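You operate a simulated robot arm through the tools that you are given. There is no shell and no other tool.

The job below is to be done with a simulated robot arm. You get a single attempt, and the scene is never put back.

TASK
Lay slabs on both end moulds and give the triple press one pull.
Fine: pink slab on the green handled mould's lid, cream slab on the purple's, press lid down to its stops and up again, no crack.

The check looks at the end state, three seconds after you hand in, the way a careful person would. Anything else that was tipped, shoved, dropped, spilled or broken makes it a failure. A push-on lid holds only when it is set on centred and level and pressed home; a screw cap is set on level and turned clockwise until tight.

THE ROBOT
A 6-joint arm with a three-finger gripper, fixed in place. Base frame: the origin is at the foot of the arm, x ahead of it, y to its left, z up. Readings come in m, degrees, newtons and seconds.
Its first joint turns from -166.0 to 166.0 degrees. Payload 4.89 kg.
Tool frame: the origin (TCP) lies between the finger pads and is the grasp point; the fingertips stand 0.03 m ahead of it; z points along the fingers, y is the line along which they close. The gripper opens to 0.164 m. The gripper's body begins 0.125 m behind the TCP.
Orientation is told as [roll, pitch, yaw] about the base's x, y, z axes, in that order, counted from this pose: with the fingers straight down and closing along the base's y, the tool's x points along the base's -x, its y along +y and its z along -z.

THE INTERFACE
- The arm moves only by the tool move_arm. Its argument "motion" is a list of rows, each a list of 7 numbers: the shift along the tool's x, y, z in m, then the turn, a rotation vector about the tool's x, y, z in degrees, then the finger opening in m, from 0 to 0.164. In form: [[x, y, z, ax, ay, az, jaw], ...]. A call has 1 to 20 rows; each row is the pose to reach, as a shift and turn from the pose commanded when the call began, along the tool's axes at that moment. A row lasts 0.2 s, in which the tool goes at most 0.05 m and 8.6 degrees; a call with a longer step from one row to the next is refused whole, and so is a gripper value outside its range. A pose out of reach is approached as far as the arm can. The call stops where the force on the tool passes 90 N (or 10 N more than at its start, if that is more) or the arm is blocked; 0.2 s more then pass. Each finger travels about 0.108 m/s and halts on what it meets, pressing with about 45 N; the grip force reading is that of the motor and also rises with nothing between the fingers. The clock runs only during rows and for 0.2 s after the last one: add rows that repeat a pose to give the fingers time. It gives the time, the measured TCP pose, the force on the tool (base axes), the opening and the grip force at its end, in the units of the frame above (readings bear some noise), with the torque about the TCP (base axes, N m) and any sound that the robot's microphone picked up.
- Cameras (640 x 400 px; columns grow to the right, rows downward): "scene" is fixed at [0.3983, 0.6608, 1.6471]; the picture's right is [-0.65, -0.76, 0.00], its down [-0.43, 0.37, -0.82] and it looks along [0.62, -0.54, -0.57] (base axes); focal length 232 px, centre (320, 200). "wrist" rides on the gripper at [0.076, -0.002, -0.152] in the tool frame; the picture's right is [0.02, 1.00, 0.00], its down [-0.88, 0.02, -0.47] and it looks along [-0.47, 0.01, 0.88] (tool axes); focal length 247 px, centre (320, 200). There is no depth. A picture from a camera that has moved, and an enlarged one, comes with that camera's place and axes in the base frame and with its lens. The place of the scene camera against the robot may be out by one fixed shift of up to 0.012 m in any direction.
- camera(camera): a new picture of that camera. No time passes.
- slide_trunk(by): slides the trunk up (or, below 0, down) by that many m; the arm rides with it, the base frame stays. It gives what a move gives, with no picture.
- close_up(camera, box): a new picture of the part [left, top, right, bottom] of that camera's present view, enlarged. No time passes.
- finish_job(): hands the job in; it is judged then, once.

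Nothing tells you positions but the pictures and the camera data. Unless the task says otherwise, let go and move clear before handing in.

The tools are called after "Call:" as a command line: name --pt "numbers of a row" for each row, then --argument value for the rest, lists and objects as JSON in quotes. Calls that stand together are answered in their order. move_arm: Moves the arm, as the interface text tells. Its arguments: {"type":"object","properties":{"motion":{"type":"array","items":{"type":"array","items":{"type":"number"}}}},"required":["motion"]} The other tools are called the same way: slide_trunk (by) slides the trunk up or down; camera (camera) takes a picture; close_up (camera, box) takes an enlarged picture of a part of a camera's view; finish_job () hands the job in.

At the start:

```text
clock: 0.0
tool_pos: [0.6225, 0.1101, 1.4664]
ee_rot: [-0.1, 0.0, 0.0]
contact_force: [-0.1, -0.4, 0.4]
moment: [0.02, -0.02, 0.02]
width: 0.1641
grasp_force: 0.1
trunk travel left (down, up): [-0.2, 0.19]
```

scene: 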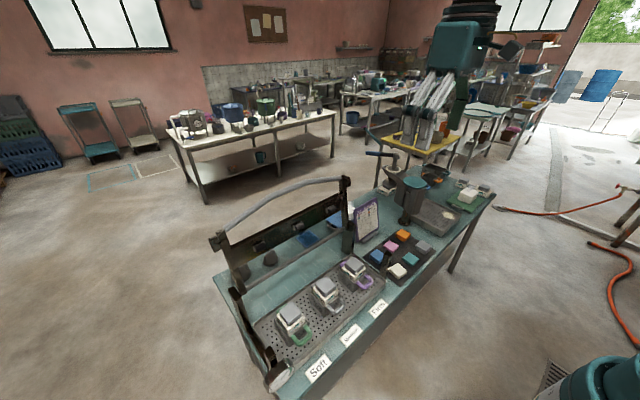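
wrist: 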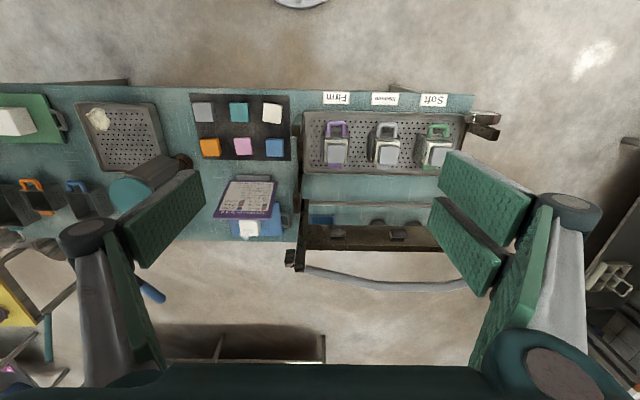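

I see a bench with a triple press (green, grey and purple handled moulds in a row), a dark tray with six coloured slabs, and a notice. I'll look closer before moving.

Call:
close_up --camera "scene" --box '[200, 160, 400, 400]'

Call:
close_up --camera "scene" --box '[330, 180, 460, 290]'

Call:
close_up --camera "wrist" --box '[180, 80, 320, 250]'

Call:
close_up --camera "wrist" --box '[285, 80, 515, 300]'

```text
1.67 times, centred on (300, 280) of scene
camera zoom: at [0.3983, 0.6608, 1.6471], right [-0.65, -0.76, 0.0], down [-0.43, 0.37, -0.82], along [0.62, -0.54, -0.57], focal length 386 px, centre (353, 67)
```

zoom: 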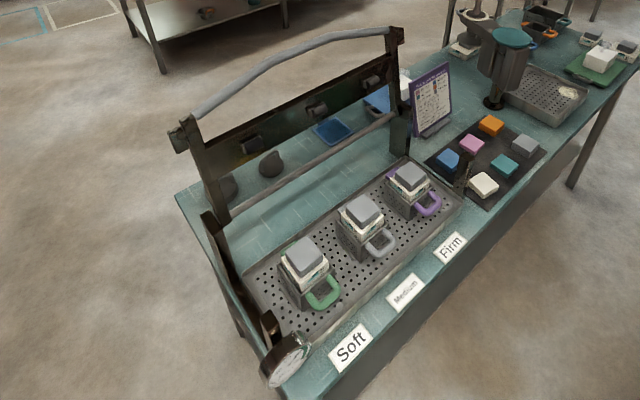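

```text
3.64 times, centred on (395, 235) of scene
camera zoom: at [0.3983, 0.6608, 1.6471], right [-0.65, -0.76, 0.0], down [-0.43, 0.37, -0.82], along [0.62, -0.54, -0.57], focal length 842 px, centre (47, 73)
```

zoom: 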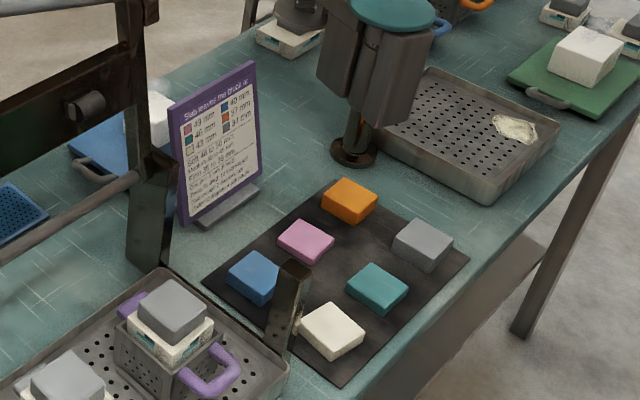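

```text
2.35 times, centred on (250, 165) of wrist
camera zoom: at [0.5468, 0.1081, 1.6191], right [-0.02, 1.0, 0.0], down [0.88, 0.02, 0.47], along [0.47, 0.01, -0.88], focal length 581 px, centre (485, 282)
```

zoom: 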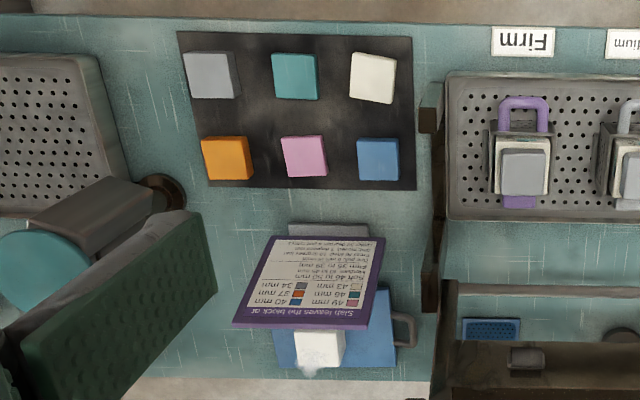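

```text
1.82 times, centred on (400, 190) of wrist
camera zoom: at [0.5468, 0.1081, 1.6191], right [-0.02, 1.0, 0.0], down [0.88, 0.02, 0.47], along [0.47, 0.01, -0.88], focal length 449 px, centre (174, 218)
```

zoom: 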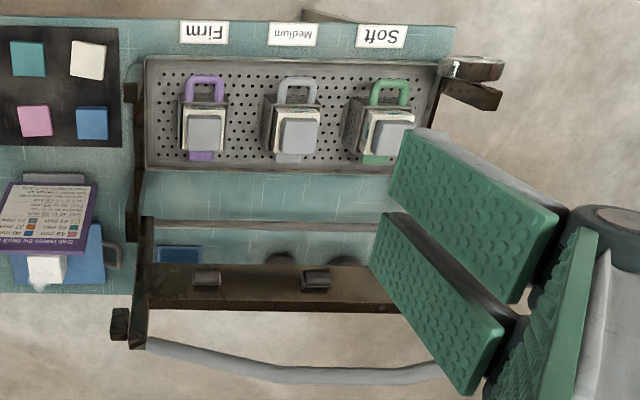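

The slab tray sits near (0.79, -0.15, 0.79). The press lid stands raised at the back, with its handle near x≈0.96 and z≈1.15. The notice matters, so I'll move the wrist camera nearer to read it, staying well above everything.

Call:
move_arm --pt "-0.016 -0.032 0.025 0 0 0 0.164" --pt "-0.032 -0.065 0.05 0 0 0 0.164" --pt "-0.048 -0.097 0.075 0 0 0 0.164" --pt "-0.064 -0.13 0.1 0 0 0 0.164" --pt "-0.08 -0.162 0.125 0 0 0 0.164" --pt "-0.096 -0.195 0.15 0 0 0 0.164" --pt "-0.112 -0.227 0.175 0 0 0 0.164" --pt "-0.128 -0.26 0.2 0 0 0 0.164"

Call:
camera --camera "wrist"

Call:
camera --camera "scene"

```text
clock: 1.8
tool_pos: [0.7518, -0.1493, 1.2661]
ee_rot: [-0.1, 0.0, 0.1]
contact_force: [-1.2, 1.1, 0.9]
moment: [-0.18, -0.12, 0.01]
width: 0.1639
grasp_force: 0.1
trunk travel left (down, up): [-0.2, 0.19]
```

```text
taken
camera wrist: at [0.6745, -0.1514, 1.4202], right [-0.02, 1.0, 0.0], down [0.88, 0.02, 0.47], along [0.47, 0.01, -0.88], focal length 247 px, centre (320, 200)
```

wrist: 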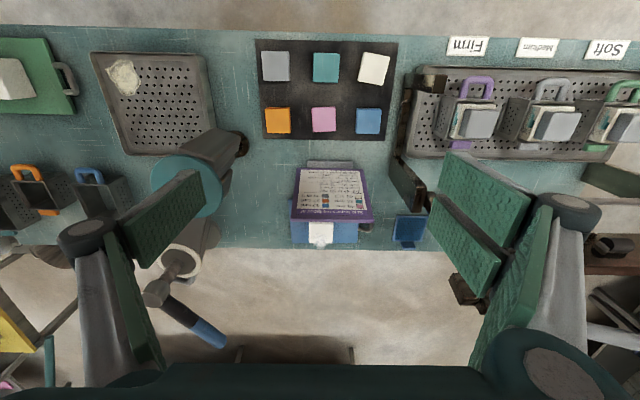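

```text
taken
```

scene: 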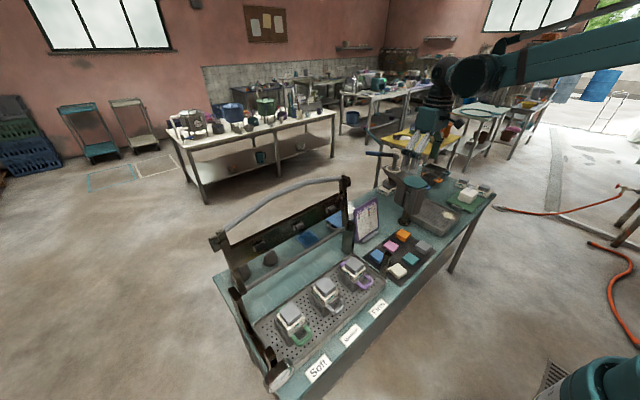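

Call:
close_up --camera "wrist" --box '[285, 155, 380, 225]'

Call:
close_up --camera "wrist" --box '[380, 30, 640, 200]'

Call:
close_up --camera "wrist" --box '[250, 30, 410, 145]'

Call:
close_up --camera "scene" --box '[345, 190, 390, 250]'

```text
5.71 times, centred on (332, 190) of wrist
camera zoom: at [0.6745, -0.1514, 1.4202], right [-0.02, 1.0, 0.0], down [0.88, 0.02, 0.47], along [0.47, 0.01, -0.88], focal length 1411 px, centre (249, 257)
```

zoom: 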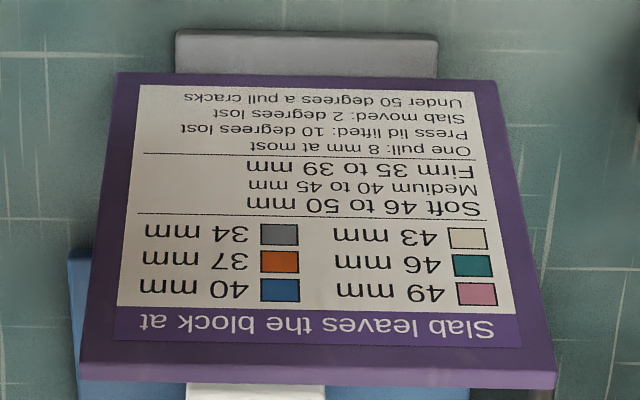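

```text
2.35 times, centred on (510, 115) of wrist
camera zoom: at [0.6745, -0.1514, 1.4202], right [-0.02, 1.0, 0.0], down [0.88, 0.02, 0.47], along [0.47, 0.01, -0.88], focal length 581 px, centre (-127, 400)
```

zoom: 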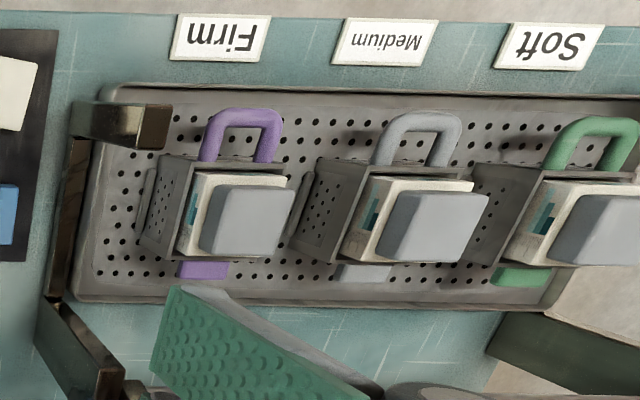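

```text
3.48 times, centred on (330, 88) of wrist
camera zoom: at [0.6745, -0.1514, 1.4202], right [-0.02, 1.0, 0.0], down [0.88, 0.02, 0.47], along [0.47, 0.01, -0.88], focal length 859 px, centre (285, 591)
```

zoom: 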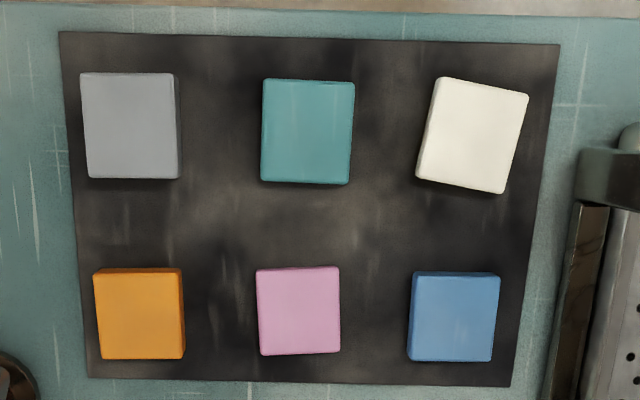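

```text
6.67 times, centred on (368, 220) of scene
camera zoom: at [0.3983, 0.6608, 1.6471], right [-0.65, -0.76, 0.0], down [-0.43, 0.37, -0.82], along [0.62, -0.54, -0.57], focal length 1543 px, centre (3, 67)
```

zoom: 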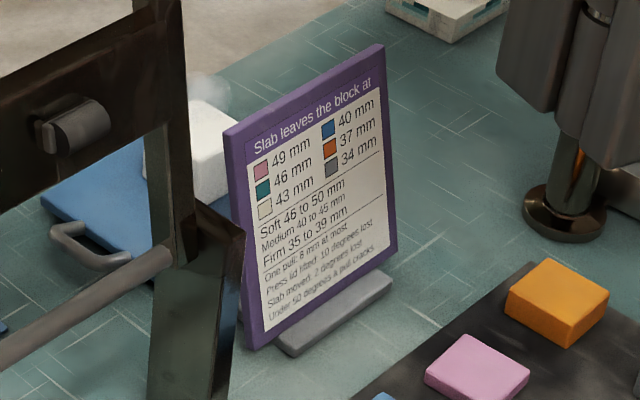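

The notice says one pull takes 8 mm at most, lifting the lid costs 10 degrees, each slab move costs 2 degrees, and a pull under 50 degrees cracks. I'll check the gauge and the press layout next.

Call:
close_up --camera "scene" --box '[225, 330, 325, 400]'

Call:
close_up --camera "scene" --box '[200, 165, 370, 300]'

Call:
close_up --camera "scene" --box '[220, 240, 400, 390]'

```text
5.71 times, centred on (275, 365) of scene
camera zoom: at [0.3983, 0.6608, 1.6471], right [-0.65, -0.76, 0.0], down [-0.43, 0.37, -0.82], along [0.62, -0.54, -0.57], focal length 1323 px, centre (577, -743)
```

zoom: 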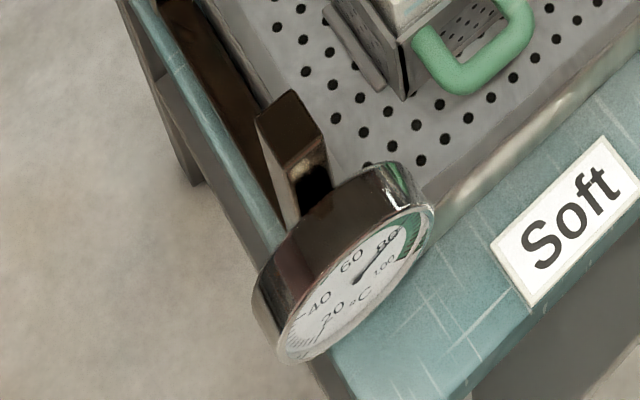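

```text
2.96 times, centred on (285, 232) of scene
camera zoom: at [0.3983, 0.6608, 1.6471], right [-0.65, -0.76, 0.0], down [-0.43, 0.37, -0.82], along [0.62, -0.54, -0.57], focal length 686 px, centre (424, 104)
```

zoom: 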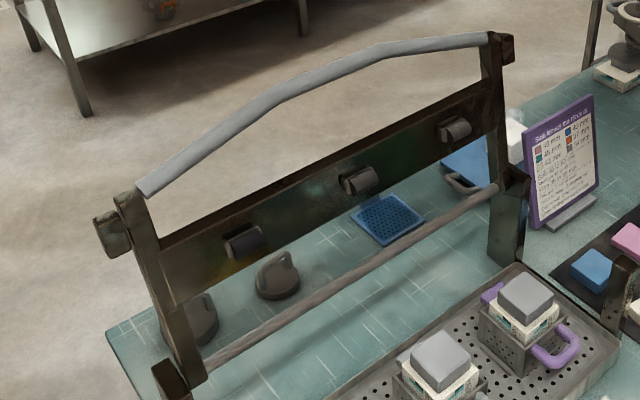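

```text
2.67 times, centred on (310, 315) of scene
camera zoom: at [0.3983, 0.6608, 1.6471], right [-0.65, -0.76, 0.0], down [-0.43, 0.37, -0.82], along [0.62, -0.54, -0.57], focal length 617 px, centre (347, -107)
```

zoom: 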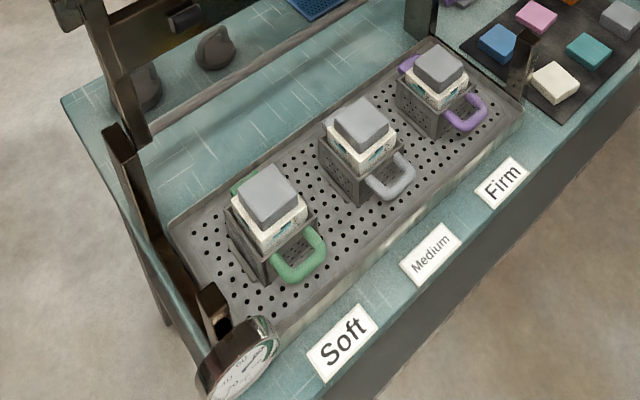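

The gauge reads about 80 °C and the press is hinged at the back, with stops at the front. I'll lower the wrist camera over the slab tray to measure the slabs more precisely.

Call:
move_arm --pt "0.0136 0.0049 0.041 0 0 0 0.164" --pt "0.0273 0.0098 0.082 0 0 0 0.164" --pt "0.0409 0.0147 0.123 0 0 0 0.164" --pt "0.0545 0.0195 0.164 0 0 0 0.164" --pt "0.0682 0.0244 0.205 0 0 0 0.164" --pt "0.0818 0.0293 0.2461 0 0 0 0.164" --pt "0.0818 0.0293 0.2461 0 0 0 0.164"

Call:
camera --camera "wrist"

Call:
close_up --camera "wrist" --box '[200, 40, 440, 190]'

```text
clock: 3.4
tool_pos: [0.6695, -0.1231, 1.0231]
ee_rot: [0.0, 0.0, 0.0]
contact_force: [-0.2, -1.1, -0.5]
moment: [0.01, 0.03, 0.01]
width: 0.164
grasp_force: 0.0
trunk travel left (down, up): [-0.2, 0.19]
```

```text
taken
camera wrist: at [0.5931, -0.124, 1.1749], right [-0.02, 1.0, 0.0], down [0.88, 0.02, 0.47], along [0.47, 0.01, -0.88], focal length 247 px, centre (320, 200)
```

wrist: 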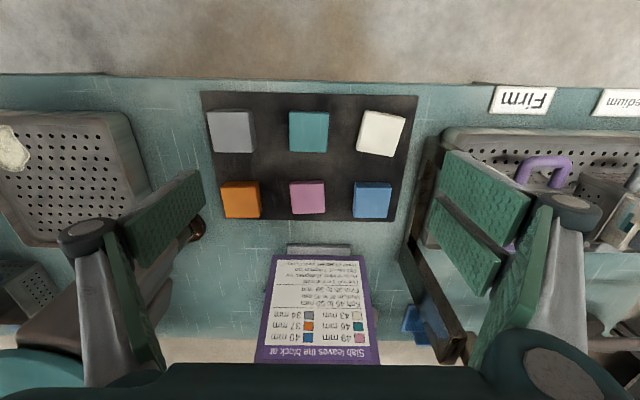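

```text
2.67 times, centred on (320, 115) of wrist
camera zoom: at [0.5931, -0.124, 1.1749], right [-0.02, 1.0, 0.0], down [0.88, 0.02, 0.47], along [0.47, 0.01, -0.88], focal length 659 px, centre (320, 427)
```

zoom: 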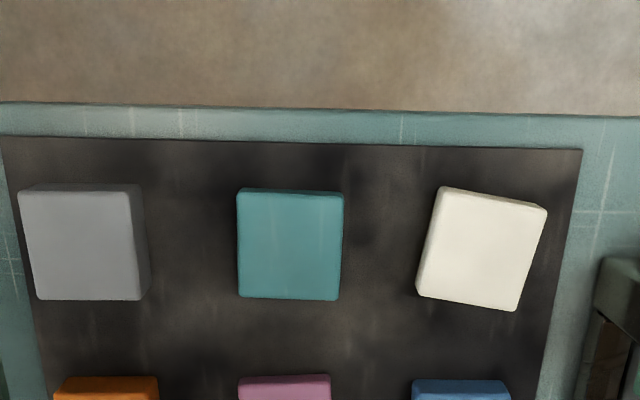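

I'll zoom on the slabs for exact pixels.

Call:
close_up --camera "wrist" --box '[200, 90, 420, 228]'

Call:
close_up --camera "wrist" --box '[270, 160, 350, 210]'

```text
2.90 times, centred on (310, 159) of wrist
camera zoom: at [0.5931, -0.124, 1.1749], right [-0.02, 1.0, 0.0], down [0.88, 0.02, 0.47], along [0.47, 0.01, -0.88], focal length 716 px, centre (349, 319)
```

zoom: 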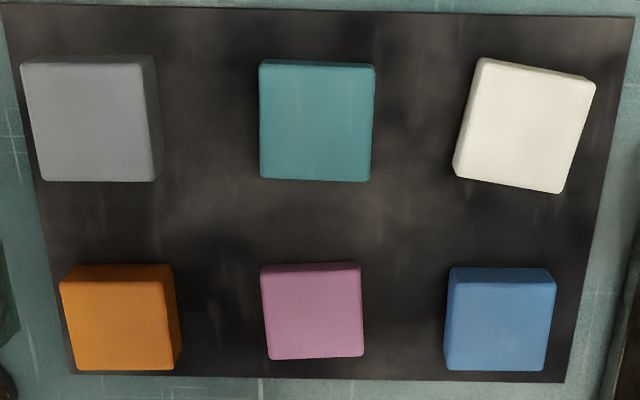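

```text
8.00 times, centred on (310, 185) of wrist
camera zoom: at [0.5931, -0.124, 1.1749], right [-0.02, 1.0, 0.0], down [0.88, 0.02, 0.47], along [0.47, 0.01, -0.88], focal length 1976 px, centre (400, 320)
```

zoom: 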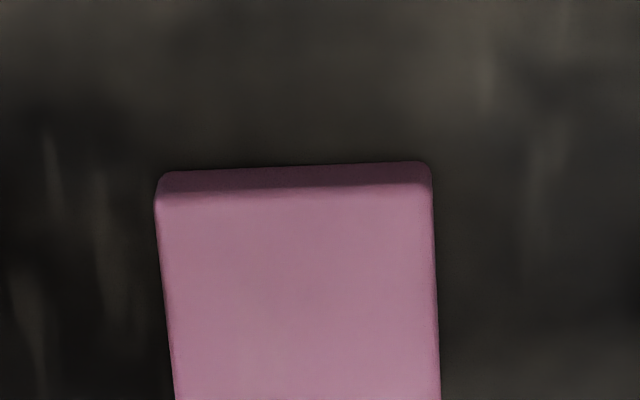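

The mat is at about z 0.797 and the pink slab is centred near (0.784, -0.140), turned about +3°. The cream slab is turned about -12°. I'll move above the pink slab at a safe height and check alignment through the fingers.

Call:
move_arm --pt "-0.0286 -0.0042 0.023 0 0 -1 0.15" --pt "-0.0572 -0.0085 0.046 0 0 -2 0.13" --pt "-0.0859 -0.0128 0.07 0 0 -3 0.11" --pt "-0.1145 -0.017 0.093 0 0 -3 0.1" --pt "-0.1145 -0.017 0.093 0 0 -3 0.1"

Call:
camera --camera "wrist"

Call:
close_up --camera "wrist" --box '[240, 100, 400, 200]'

```text
clock: 4.6
tool_pos: [0.783, -0.1362, 0.927]
ee_rot: [0.0, 0.0, 3.2]
contact_force: [0.7, -0.5, -0.8]
moment: [0.04, 0.12, 0.0]
width: 0.0999
grasp_force: 0.0
trunk travel left (down, up): [-0.2, 0.19]
```

```text
taken
camera wrist: at [0.7075, -0.1423, 1.0797], right [-0.07, 1.0, 0.0], down [0.88, 0.07, 0.47], along [0.47, 0.04, -0.88], focal length 247 px, centre (320, 200)
```

wrist: 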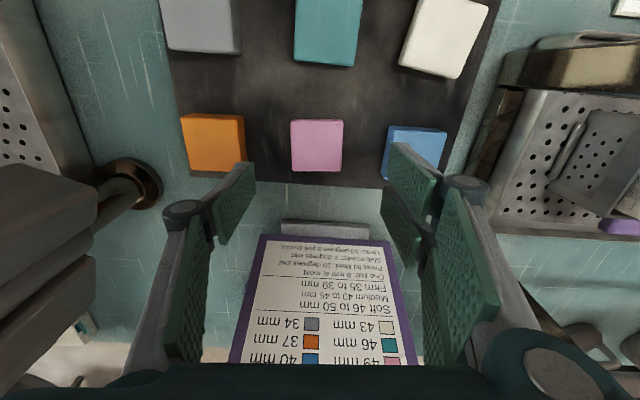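

```text
4.00 times, centred on (320, 150) of wrist
camera zoom: at [0.7075, -0.1423, 1.0797], right [-0.07, 1.0, 0.0], down [0.88, 0.07, 0.47], along [0.47, 0.04, -0.88], focal length 988 px, centre (320, 400)
```

zoom: 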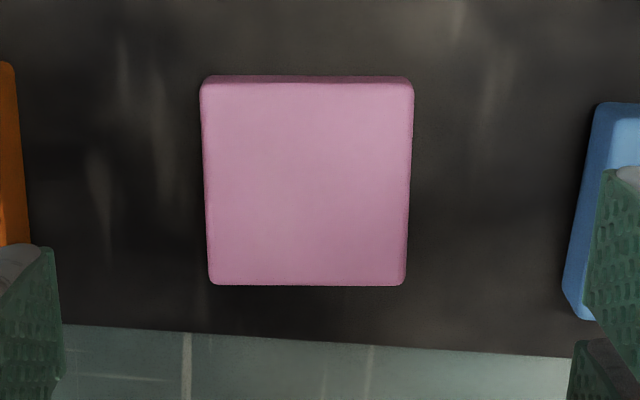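

The slab is centred under the gripper, about 4 mm off in y. I'll take a side-shifted view to triangulate the heights accurately.

Call:
move_arm --pt "0 0.03 0 0 0 0 0.1" --pt "0 0.06 0 0 0 0 0.1" --pt "0 0.06 0 0 0 0 0.1"

Call:
close_up --camera "wrist" --box '[160, 60, 400, 210]'

Call:
camera --camera "wrist"

```text
clock: 5.4
tool_pos: [0.7821, -0.0761, 0.9277]
ee_rot: [0.0, 0.0, 2.9]
contact_force: [-0.4, -0.1, -0.5]
moment: [-0.01, 0.01, 0.01]
width: 0.1002
grasp_force: 0.2
trunk travel left (down, up): [-0.2, 0.19]
```

```text
2.67 times, centred on (280, 135) of wrist
camera zoom: at [0.7051, -0.0832, 1.0797], right [-0.07, 1.0, 0.0], down [0.88, 0.07, 0.47], along [0.47, 0.04, -0.88], focal length 659 px, centre (427, 373)
```

zoom: 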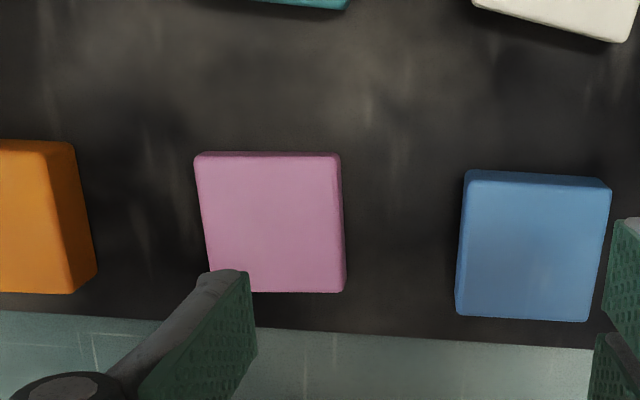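

```text
taken
camera wrist: at [0.7051, -0.0832, 1.0797], right [-0.07, 1.0, 0.0], down [0.88, 0.07, 0.47], along [0.47, 0.04, -0.88], focal length 247 px, centre (320, 200)
```

wrist: 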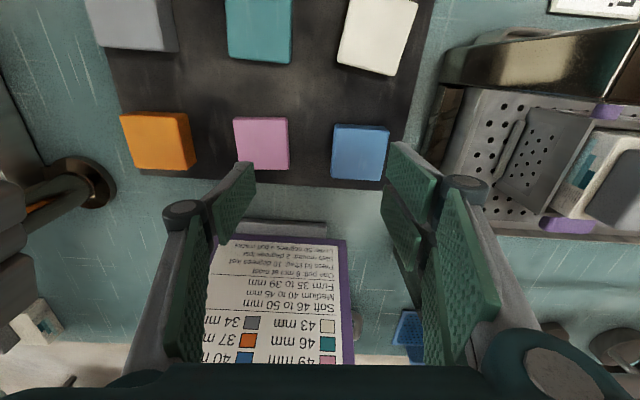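

The pink slab's top is at about z 0.812 and the mat at about 0.800. I'll move over the slab and descend to just above it, then check before closing.

Call:
move_arm --pt "0.0005 -0.0319 0 0 0 -0.3 0.09" --pt "0.0005 -0.0638 0.0 0 0 -0.6 0.085" --pt "0.0005 -0.0638 0.03 0 0 -0.6 0.085" --pt "0.0005 -0.0638 0.06 0 0 -0.6 0.085" --pt "0.0005 -0.0638 0.08 0 0 -0.6 0.085" --pt "0.0005 -0.0638 0.08 0 0 -0.6 0.085"

Call:
camera --camera "wrist"

Call:
close_up --camera "wrist" --box '[240, 120, 400, 220]'

Call:
close_up --camera "scene" --box '[340, 190, 460, 290]'

```text
clock: 6.8
tool_pos: [0.7864, -0.1423, 0.8475]
ee_rot: [0.0, 0.0, 3.5]
contact_force: [0.2, -0.3, 0.0]
moment: [0.0, 0.05, -0.03]
width: 0.0847
grasp_force: 0.0
trunk travel left (down, up): [-0.2, 0.19]
```

```text
taken
camera wrist: at [0.7096, -0.1496, 0.9999], right [-0.09, 1.0, 0.0], down [0.88, 0.07, 0.47], along [0.47, 0.04, -0.88], focal length 247 px, centre (320, 200)
```

wrist: 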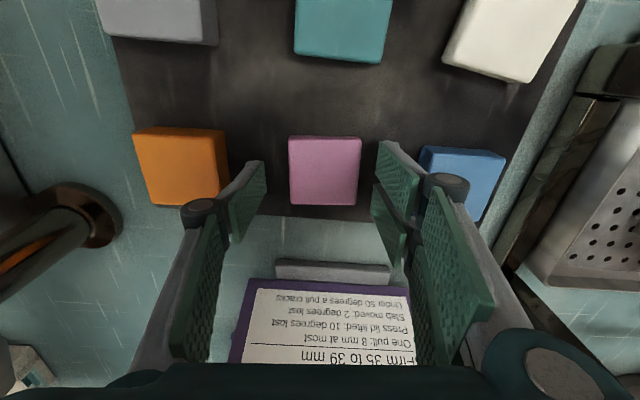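

```text
4.00 times, centred on (320, 170) of wrist
camera zoom: at [0.7096, -0.1496, 0.9999], right [-0.09, 1.0, 0.0], down [0.88, 0.07, 0.47], along [0.47, 0.04, -0.88], focal length 988 px, centre (320, 320)
```

zoom: 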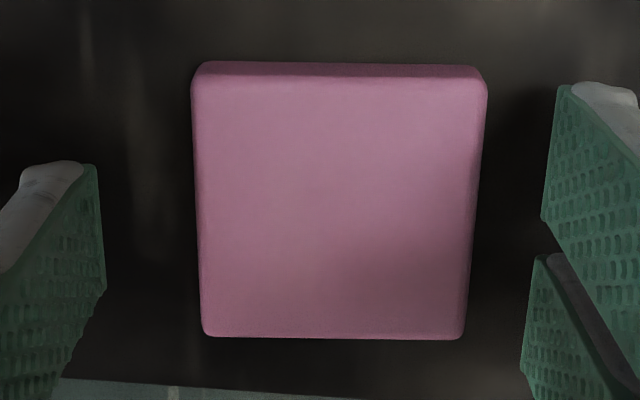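

```text
4.00 times, centred on (400, 240) of scene
camera zoom: at [0.3983, 0.6608, 1.6471], right [-0.65, -0.76, 0.0], down [-0.43, 0.37, -0.82], along [0.62, -0.54, -0.57], focal length 926 px, centre (0, 40)
```

zoom: 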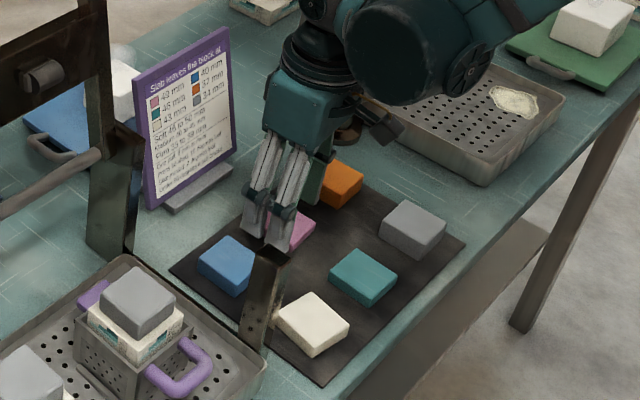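

The slab is centred in x, and 2.7 mm towards +y. I'll correct that, lower to the grip height and close.

Call:
move_arm --pt "0 0.0027 0.0 0 0 -0.5 0.08" --pt "0 0.0027 0.006 0 0 -0.5 0.08" --pt "0 0.0027 0.012 0 0 -0.5 0.08" --pt "0 0.0027 0.012 0 0 -0.5 0.08"

Call:
close_up --camera "wrist" --box '[240, 120, 400, 220]'

Call:
close_up --camera "scene" --box '[380, 220, 430, 260]'

```text
clock: 7.8
tool_pos: [0.7831, -0.1393, 0.835]
ee_rot: [0.0, 0.1, 4.0]
contact_force: [-0.4, 0.4, -0.6]
moment: [0.01, -0.02, -0.01]
width: 0.0798
grasp_force: 0.0
trunk travel left (down, up): [-0.2, 0.19]
```

```text
4.00 times, centred on (320, 170) of wrist
camera zoom: at [0.7076, -0.1471, 0.9879], right [-0.09, 1.0, 0.0], down [0.88, 0.08, 0.47], along [0.47, 0.04, -0.88], focal length 988 px, centre (320, 320)
```

zoom: 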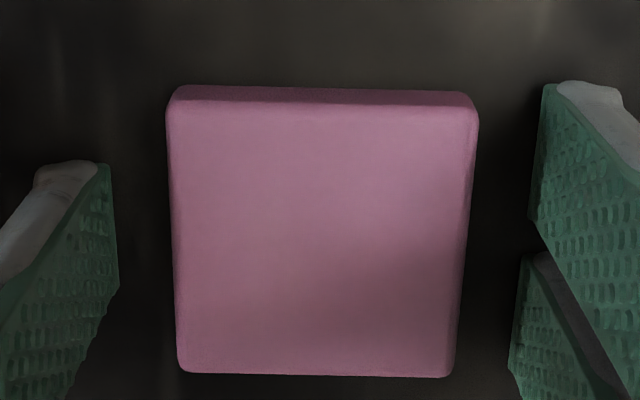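

```text
10.00 times, centred on (405, 240) of scene
camera zoom: at [0.3983, 0.6608, 1.6471], right [-0.65, -0.76, 0.0], down [-0.43, 0.37, -0.82], along [0.62, -0.54, -0.57], focal length 2315 px, centre (-530, -200)
```

zoom: 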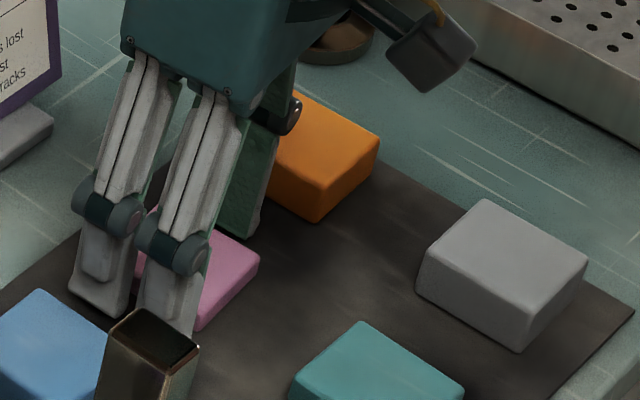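

The slab is centred and square between the fingers, and the tips are just above the mat. I'll close on it.

Call:
move_arm --pt "0 0 0.0012 0 0 0 0.07" --pt "0 0 0.0012 0 0 0 0.06" --pt "0 0 0.0012 0 0 0 0.05" --pt "0 0 0.0012 0 0 0 0.045" --pt "0 0 0.0012 0 0 0 0.045"

Call:
close_up --camera "wrist" --box '[240, 120, 400, 220]'

```text
clock: 9.0
tool_pos: [0.784, -0.1397, 0.8348]
ee_rot: [0.1, 0.0, 4.1]
contact_force: [-0.5, 0.7, 0.0]
moment: [0.04, 0.0, -0.02]
width: 0.0545
grasp_force: 44.8
trunk travel left (down, up): [-0.2, 0.19]
```

```text
4.00 times, centred on (320, 170) of wrist
camera zoom: at [0.7077, -0.1469, 0.9868], right [-0.09, 1.0, 0.0], down [0.88, 0.08, 0.47], along [0.47, 0.04, -0.88], focal length 988 px, centre (320, 320)
```

zoom: 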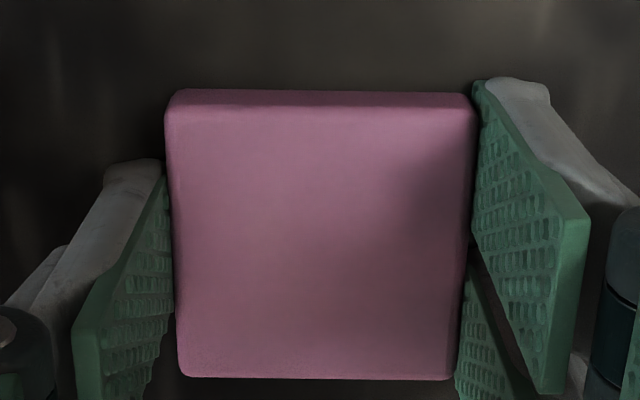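

The slab is held at 54.5 mm width. I'll lift it straight up and then move to where I can view the moulds.

Call:
move_arm --pt "0 0 -0.01 0 0 0 0.045" --pt "0 0 -0.04 0 0 0 0.045" --pt "0 0 -0.08 0 0 0 0.045" --pt "0 0 -0.12 0 0 0 0.045" --pt "0 0 -0.16 0 0 0 0.045" --pt "0 0 -0.2 0 0 0 0.045" --pt "0 0 -0.22 0 0 0 0.045"

Call:
camera --camera "wrist"

Call:
close_up --camera "scene" --box '[225, 330, 325, 400]'

```text
clock: 10.6
tool_pos: [0.7819, -0.1392, 1.0547]
ee_rot: [0.0, -0.1, 4.1]
contact_force: [0.1, 0.2, -0.3]
moment: [0.01, 0.06, -0.03]
width: 0.0547
grasp_force: 44.8
trunk travel left (down, up): [-0.2, 0.19]
```

```text
taken
camera wrist: at [0.7057, -0.1463, 1.2071], right [-0.09, 1.0, 0.0], down [0.88, 0.08, 0.47], along [0.47, 0.04, -0.88], focal length 247 px, centre (320, 200)
```

wrist: 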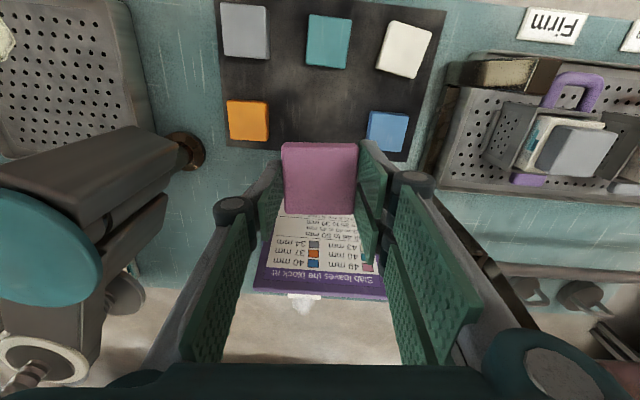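

```text
5.71 times, centred on (275, 365) of scene
camera zoom: at [0.3983, 0.6608, 1.6471], right [-0.65, -0.76, 0.0], down [-0.43, 0.37, -0.82], along [0.62, -0.54, -0.57], focal length 1323 px, centre (577, -743)
```

zoom: 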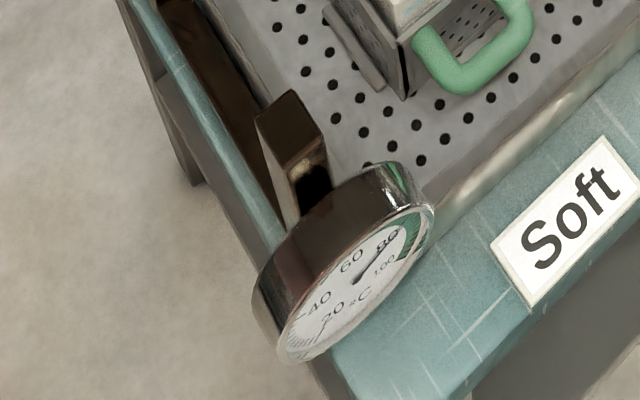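

The slab hangs level. I'll swing it in front of the press, well clear of the lid, and look at the moulds.

Call:
move_arm --pt "0.0108 0.0409 0 0 0 0.5 0.045" --pt "0.0216 0.0818 0 0 0 1 0.045" --pt "0.0323 0.1226 0 0 0 1.5 0.045" --pt "0.0431 0.1635 0 0 0 2 0.045" --pt "0.0539 0.2044 0 0 0 2.5 0.045" --pt "0.0647 0.2453 0 0 0 3 0.045" --pt "0.0754 0.2861 0 0 0 3.5 0.045" --pt "0.0862 0.327 0 0 0 4 0.045" --pt "0.097 0.3679 0 0 0 4.1 0.045" --pt "0.097 0.3679 0 0 0 4.1 0.045"

Call:
camera --camera "wrist"

Call:
close_up --camera "wrist" --box '[400, 80, 640, 290]'

Call:
close_up --camera "wrist" --box '[100, 80, 340, 290]'

```text
clock: 12.8
tool_pos: [0.6586, 0.2217, 1.0516]
ee_rot: [0.0, 0.0, 0.1]
contact_force: [1.3, 0.8, -0.9]
moment: [-0.03, -0.02, 0.0]
width: 0.0548
grasp_force: 45.1
trunk travel left (down, up): [-0.2, 0.19]
```

```text
taken
camera wrist: at [0.5824, 0.2193, 1.204], right [-0.02, 1.0, 0.0], down [0.88, 0.02, 0.47], along [0.47, 0.01, -0.88], focal length 247 px, centre (320, 200)
```

wrist: 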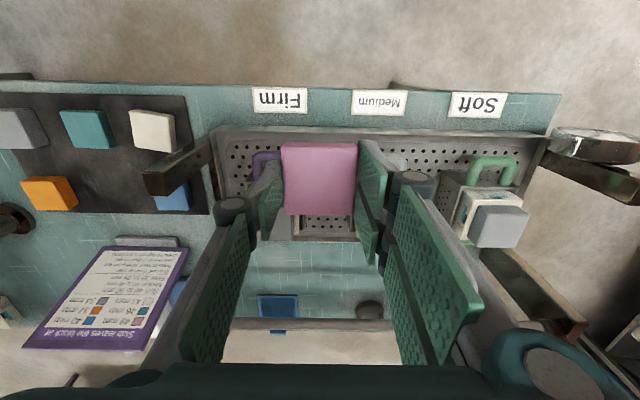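

```text
1.90 times, centred on (520, 185) of wrist
camera zoom: at [0.5824, 0.2193, 1.204], right [-0.02, 1.0, 0.0], down [0.88, 0.02, 0.47], along [0.47, 0.01, -0.88], focal length 470 px, centre (-61, 229)
```

zoom: 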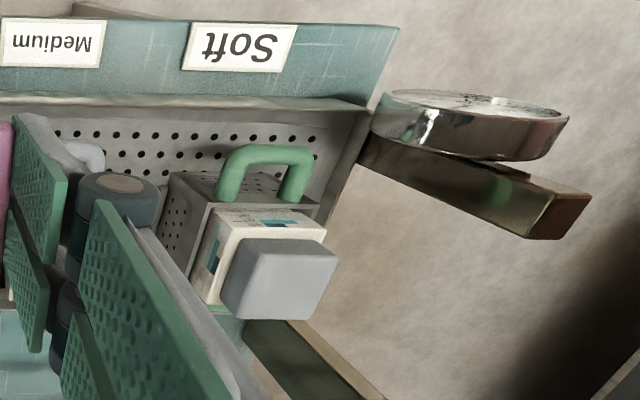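

```text
1.90 times, centred on (220, 185) of wrist
camera zoom: at [0.5824, 0.2193, 1.204], right [-0.02, 1.0, 0.0], down [0.88, 0.02, 0.47], along [0.47, 0.01, -0.88], focal length 470 px, centre (510, 229)
```

zoom: 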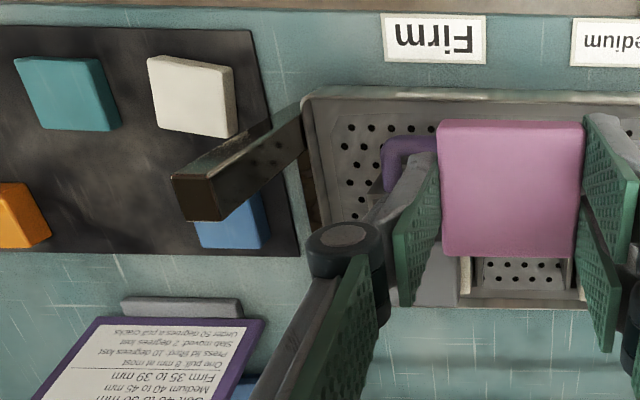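

The stop posts at the front corners are about z 0.96 tall and the mould lids about 0.90. I'll take a steeper, unobstructed view of the lids from above.

Call:
move_arm --pt "-0.02 0.03 -0.02 0 0 0 0.045" --pt "-0.04 0.06 -0.04 0 0 0 0.045" --pt "-0.06 0.09 -0.05 0 0 0 0.045" --pt "-0.08 0.12 -0.05 0 0 0 0.045" --pt "-0.1 0.15 -0.05 0 0 0 0.045" --pt "-0.12 0.18 -0.05 0 0 0 0.045" --pt "-0.12 0.18 -0.05 0 0 0 0.045"

Call:
camera --camera "wrist"

Call:
close_up --camera "wrist" --box '[310, 60, 470, 160]'

Call:
camera --camera "scene"

```text
clock: 14.4
tool_pos: [0.7808, 0.3997, 1.1046]
ee_rot: [0.1, 0.0, 0.1]
contact_force: [0.6, 0.3, -0.2]
moment: [-0.03, 0.06, -0.01]
width: 0.0547
grasp_force: 44.7
trunk travel left (down, up): [-0.2, 0.19]
```

```text
taken
camera wrist: at [0.7048, 0.3987, 1.2566], right [-0.02, 1.0, 0.0], down [0.88, 0.02, 0.47], along [0.47, 0.01, -0.88], focal length 247 px, centre (320, 200)
```

wrist: 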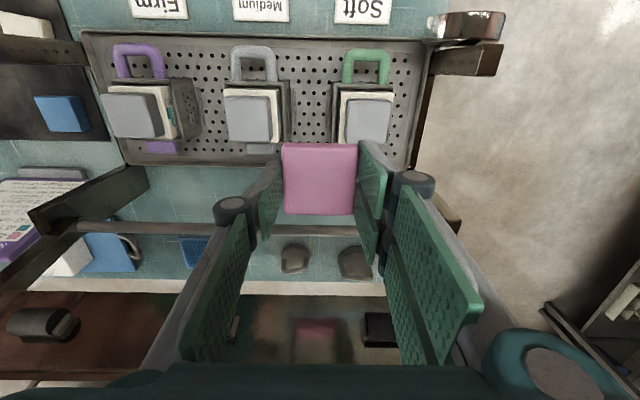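

```text
4.00 times, centred on (390, 110) of wrist
camera zoom: at [0.7048, 0.3987, 1.2566], right [-0.02, 1.0, 0.0], down [0.88, 0.02, 0.47], along [0.47, 0.01, -0.88], focal length 988 px, centre (40, 560)
```

zoom: 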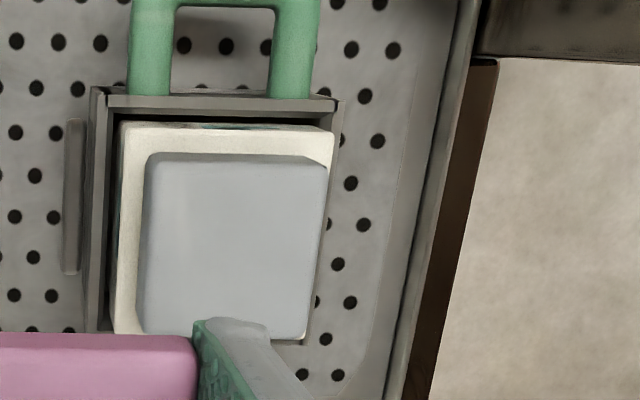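

```text
taken
```

scene: 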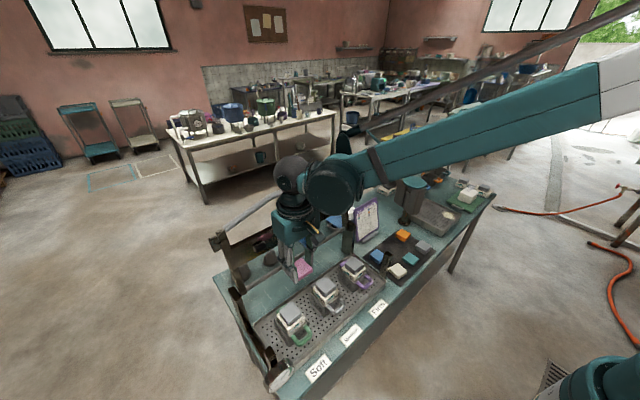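

I have a clear view of all three moulds. One more shifted view over the green lid will fix its position and height.

Call:
move_arm --pt "-0.0125 0.0275 0 0 0 0 0.045" --pt "-0.025 0.055 0 0 0 0 0.045" --pt "-0.025 0.055 0 0 0 0 0.045"

Call:
camera --camera "wrist"

Call:
close_up --camera "wrist" --box '[250, 50, 410, 150]'

```text
clock: 15.2
tool_pos: [0.8051, 0.4573, 1.102]
ee_rot: [0.0, -0.1, 0.1]
contact_force: [1.2, -0.6, -1.4]
moment: [-0.09, 0.1, 0.0]
width: 0.0546
grasp_force: 44.7
trunk travel left (down, up): [-0.2, 0.19]
```

```text
taken
camera wrist: at [0.7296, 0.455, 1.2552], right [-0.02, 1.0, 0.0], down [0.88, 0.02, 0.47], along [0.47, 0.01, -0.88], focal length 247 px, centre (320, 200)
```

wrist: 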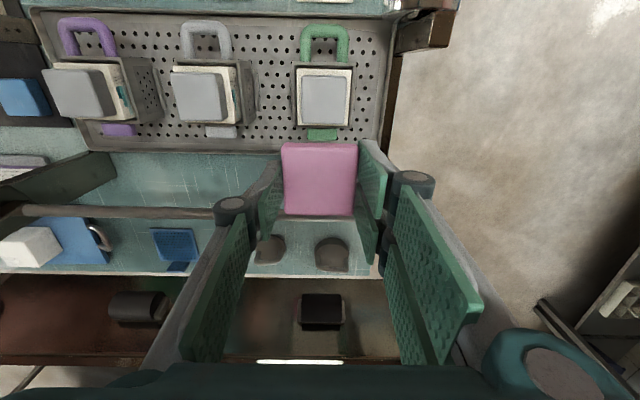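

```text
4.00 times, centred on (330, 100) of wrist
camera zoom: at [0.7296, 0.455, 1.2552], right [-0.02, 1.0, 0.0], down [0.88, 0.02, 0.47], along [0.47, 0.01, -0.88], focal length 988 px, centre (280, 600)
```

zoom: 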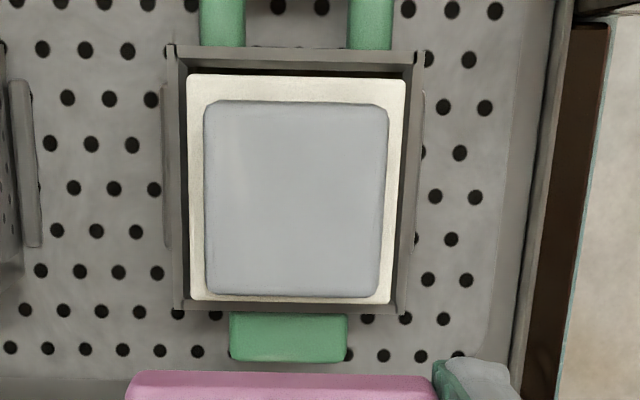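

The green mould's lid is centred at about (0.763, 0.460), with its top at z≈0.941 and about 54 mm square, no turn. I'll move the pink slab over it and come down most of the way.

Call:
move_arm --pt "0.0222 0.0016 0 0 0 0 0.045" --pt "0.0444 0.0031 0 0 0 0 0.045" --pt "0.0444 0.0031 0.03 0 0 0 0.045" --pt "0.0444 0.0031 0.06 0 0 0 0.045" --pt "0.0444 0.0031 0.085 0 0 0 0.045" --pt "0.0444 0.0031 0.1 0 0 0 0.045" --pt "0.0444 0.0031 0.1 0 0 0 0.045"

Call:
camera --camera "wrist"

Call:
close_up --camera "scene" --box '[250, 250, 350, 360]'

Call:
close_up --camera "wrist" --box '[240, 100, 400, 220]'

```text
clock: 16.8
tool_pos: [0.7597, 0.461, 1.0034]
ee_rot: [-0.1, 0.0, -0.1]
contact_force: [0.6, -0.1, -1.6]
moment: [-0.04, 0.03, -0.03]
width: 0.0547
grasp_force: 44.8
trunk travel left (down, up): [-0.2, 0.19]
```

```text
taken
camera wrist: at [0.6833, 0.4592, 1.1559], right [-0.02, 1.0, 0.0], down [0.88, 0.02, 0.47], along [0.47, 0.01, -0.88], focal length 247 px, centre (320, 200)
```

wrist: 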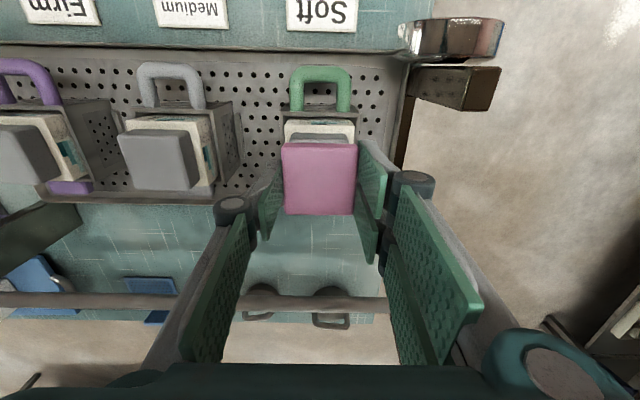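

```text
3.64 times, centred on (300, 305) of scene
camera zoom: at [0.3983, 0.6608, 1.6471], right [-0.65, -0.76, 0.0], down [-0.43, 0.37, -0.82], along [0.62, -0.54, -0.57], focal length 842 px, centre (393, -182)
```

zoom: 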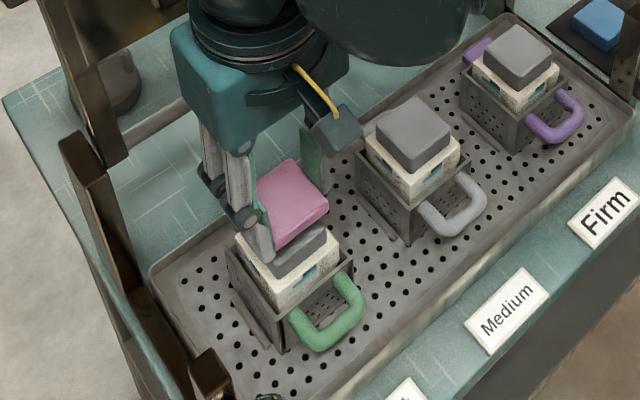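

```text
3.33 times, centred on (320, 160) of wrist
camera zoom: at [0.6833, 0.4592, 1.1559], right [-0.02, 1.0, 0.0], down [0.88, 0.02, 0.47], along [0.47, 0.01, -0.88], focal length 823 px, centre (320, 333)
```

zoom: 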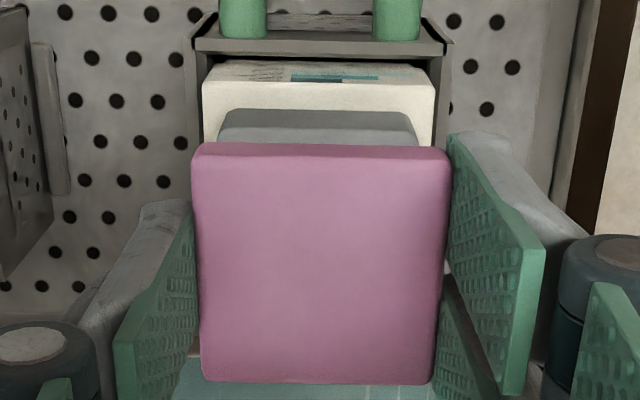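

The lid is straight beneath the slab with about 29 mm left. I'll go down 22 mm, then feel for contact in small steps.

Call:
move_arm --pt "0 0 0.008 0 0 0 0.045" --pt "0 0 0.015 0 0 0 0.045" --pt "0 0 0.021 0 0 0 0.045" --pt "0 0 0.021 0 0 0 0.045"

Call:
close_up --camera "scene" --box '[265, 280, 325, 340]'

Call:
close_up --camera "wrist" --box '[240, 100, 400, 220]'

```text
clock: 17.8
tool_pos: [0.7598, 0.4593, 0.9813]
ee_rot: [0.0, 0.1, 0.0]
contact_force: [-0.1, 0.7, -0.5]
moment: [-0.02, 0.01, 0.01]
width: 0.0547
grasp_force: 45.0
trunk travel left (down, up): [-0.2, 0.19]
```

```text
6.67 times, centred on (295, 310) of scene
camera zoom: at [0.3983, 0.6608, 1.6471], right [-0.65, -0.76, 0.0], down [-0.43, 0.37, -0.82], along [0.62, -0.54, -0.57], focal length 1543 px, centre (487, -533)
```

zoom: 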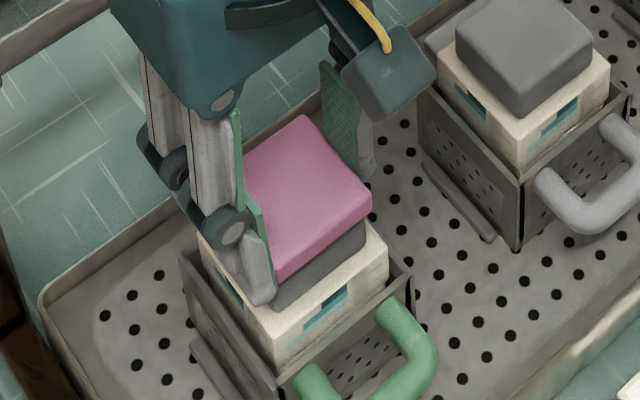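

```text
3.33 times, centred on (320, 160) of wrist
camera zoom: at [0.6839, 0.458, 1.1339], right [-0.02, 1.0, 0.0], down [0.88, 0.02, 0.47], along [0.47, 0.01, -0.88], focal length 823 px, centre (320, 333)
```

zoom: 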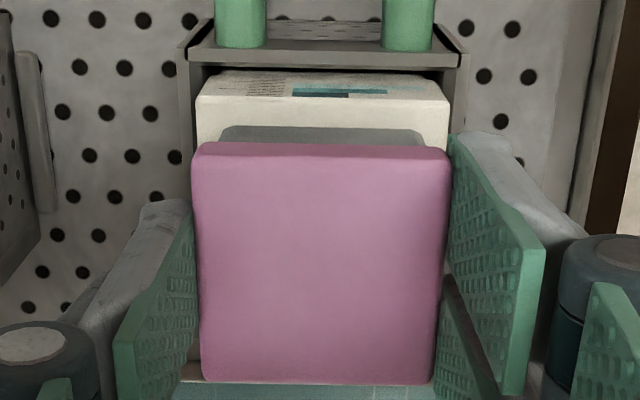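

Still free of contact; I'll step down further.

Call:
move_arm --pt "0 0 0.002 0 0 0 0.045" --pt "0 0 0.004 0 0 0 0.045" --pt "0 0 0.004 0 0 0 0.045"

```text
clock: 18.6
tool_pos: [0.7603, 0.4612, 0.9787]
ee_rot: [0.0, 0.0, 0.0]
contact_force: [-0.6, 0.6, 0.2]
moment: [0.02, 0.02, -0.02]
width: 0.0547
grasp_force: 45.6
trunk travel left (down, up): [-0.2, 0.19]
```

Call:
move_arm --pt "0 0 0.001 0 0 0 0.045" --pt "0 0 0.002 0 0 0 0.045" --pt "0 0 0.002 0 0 0 0.045"

Call:
close_up --camera "wrist" --box '[240, 100, 400, 220]'

Call:
close_up --camera "scene" --box '[265, 280, 325, 340]'

```text
clock: 19.4
tool_pos: [0.7608, 0.4604, 0.9776]
ee_rot: [0.0, 0.0, 0.0]
contact_force: [0.1, -0.6, -0.6]
moment: [0.01, 0.02, -0.01]
width: 0.0548
grasp_force: 45.4
trunk travel left (down, up): [-0.2, 0.19]
```

```text
3.33 times, centred on (320, 160) of wrist
camera zoom: at [0.6846, 0.4575, 1.1298], right [-0.02, 1.0, 0.0], down [0.88, 0.02, 0.47], along [0.47, 0.01, -0.88], focal length 823 px, centre (320, 333)
```

zoom: 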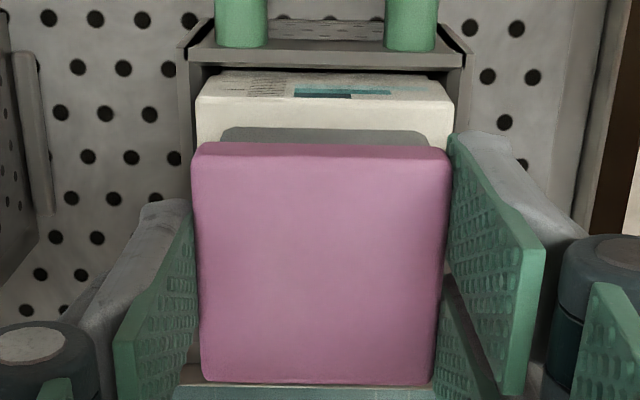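

```text
6.67 times, centred on (295, 310) of scene
camera zoom: at [0.3983, 0.6608, 1.6471], right [-0.65, -0.76, 0.0], down [-0.43, 0.37, -0.82], along [0.62, -0.54, -0.57], focal length 1543 px, centre (487, -533)
```

zoom: 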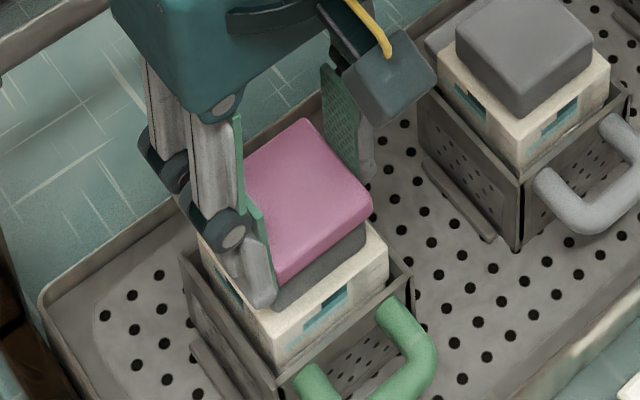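

Call:
move_arm --pt "0 0 0.001 0 0 0 0.045" --pt "0 0 0.002 0 0 0 0.045" --pt "0 0 0.002 0 0 0 0.045"

```text
clock: 20.2
tool_pos: [0.7601, 0.4602, 0.9746]
ee_rot: [0.1, 0.0, 0.0]
contact_force: [1.0, 0.8, -0.2]
moment: [0.02, -0.01, -0.01]
width: 0.0548
grasp_force: 45.6
trunk travel left (down, up): [-0.2, 0.19]
```

Call:
move_arm --pt "0 0 0.001 0 0 0 0.045" --pt "0 0 0.0015 0 0 0 0.045" --pt "0 0 0.0015 0 0 0 0.045"

Call:
close_up --camera "scene" --box '[275, 290, 315, 330]'

```text
clock: 21.0
tool_pos: [0.7613, 0.4596, 0.9739]
ee_rot: [-0.1, 0.0, 0.1]
contact_force: [-0.7, 0.8, 0.4]
moment: [-0.02, 0.01, 0.01]
width: 0.0547
grasp_force: 45.5
trunk travel left (down, up): [-0.2, 0.19]
```

```text
10.00 times, centred on (295, 310) of scene
camera zoom: at [0.3983, 0.6608, 1.6471], right [-0.65, -0.76, 0.0], down [-0.43, 0.37, -0.82], along [0.62, -0.54, -0.57], focal length 2315 px, centre (570, -900)
```

zoom: 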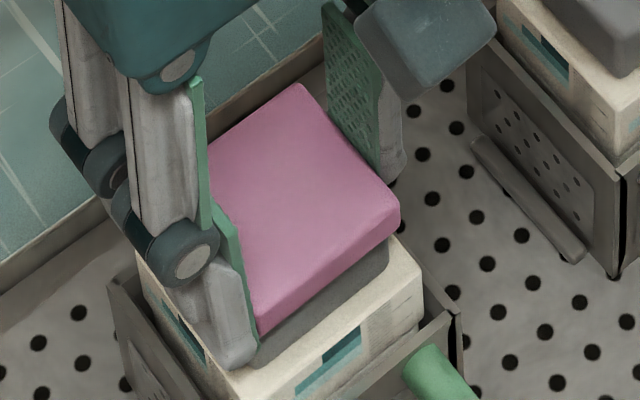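

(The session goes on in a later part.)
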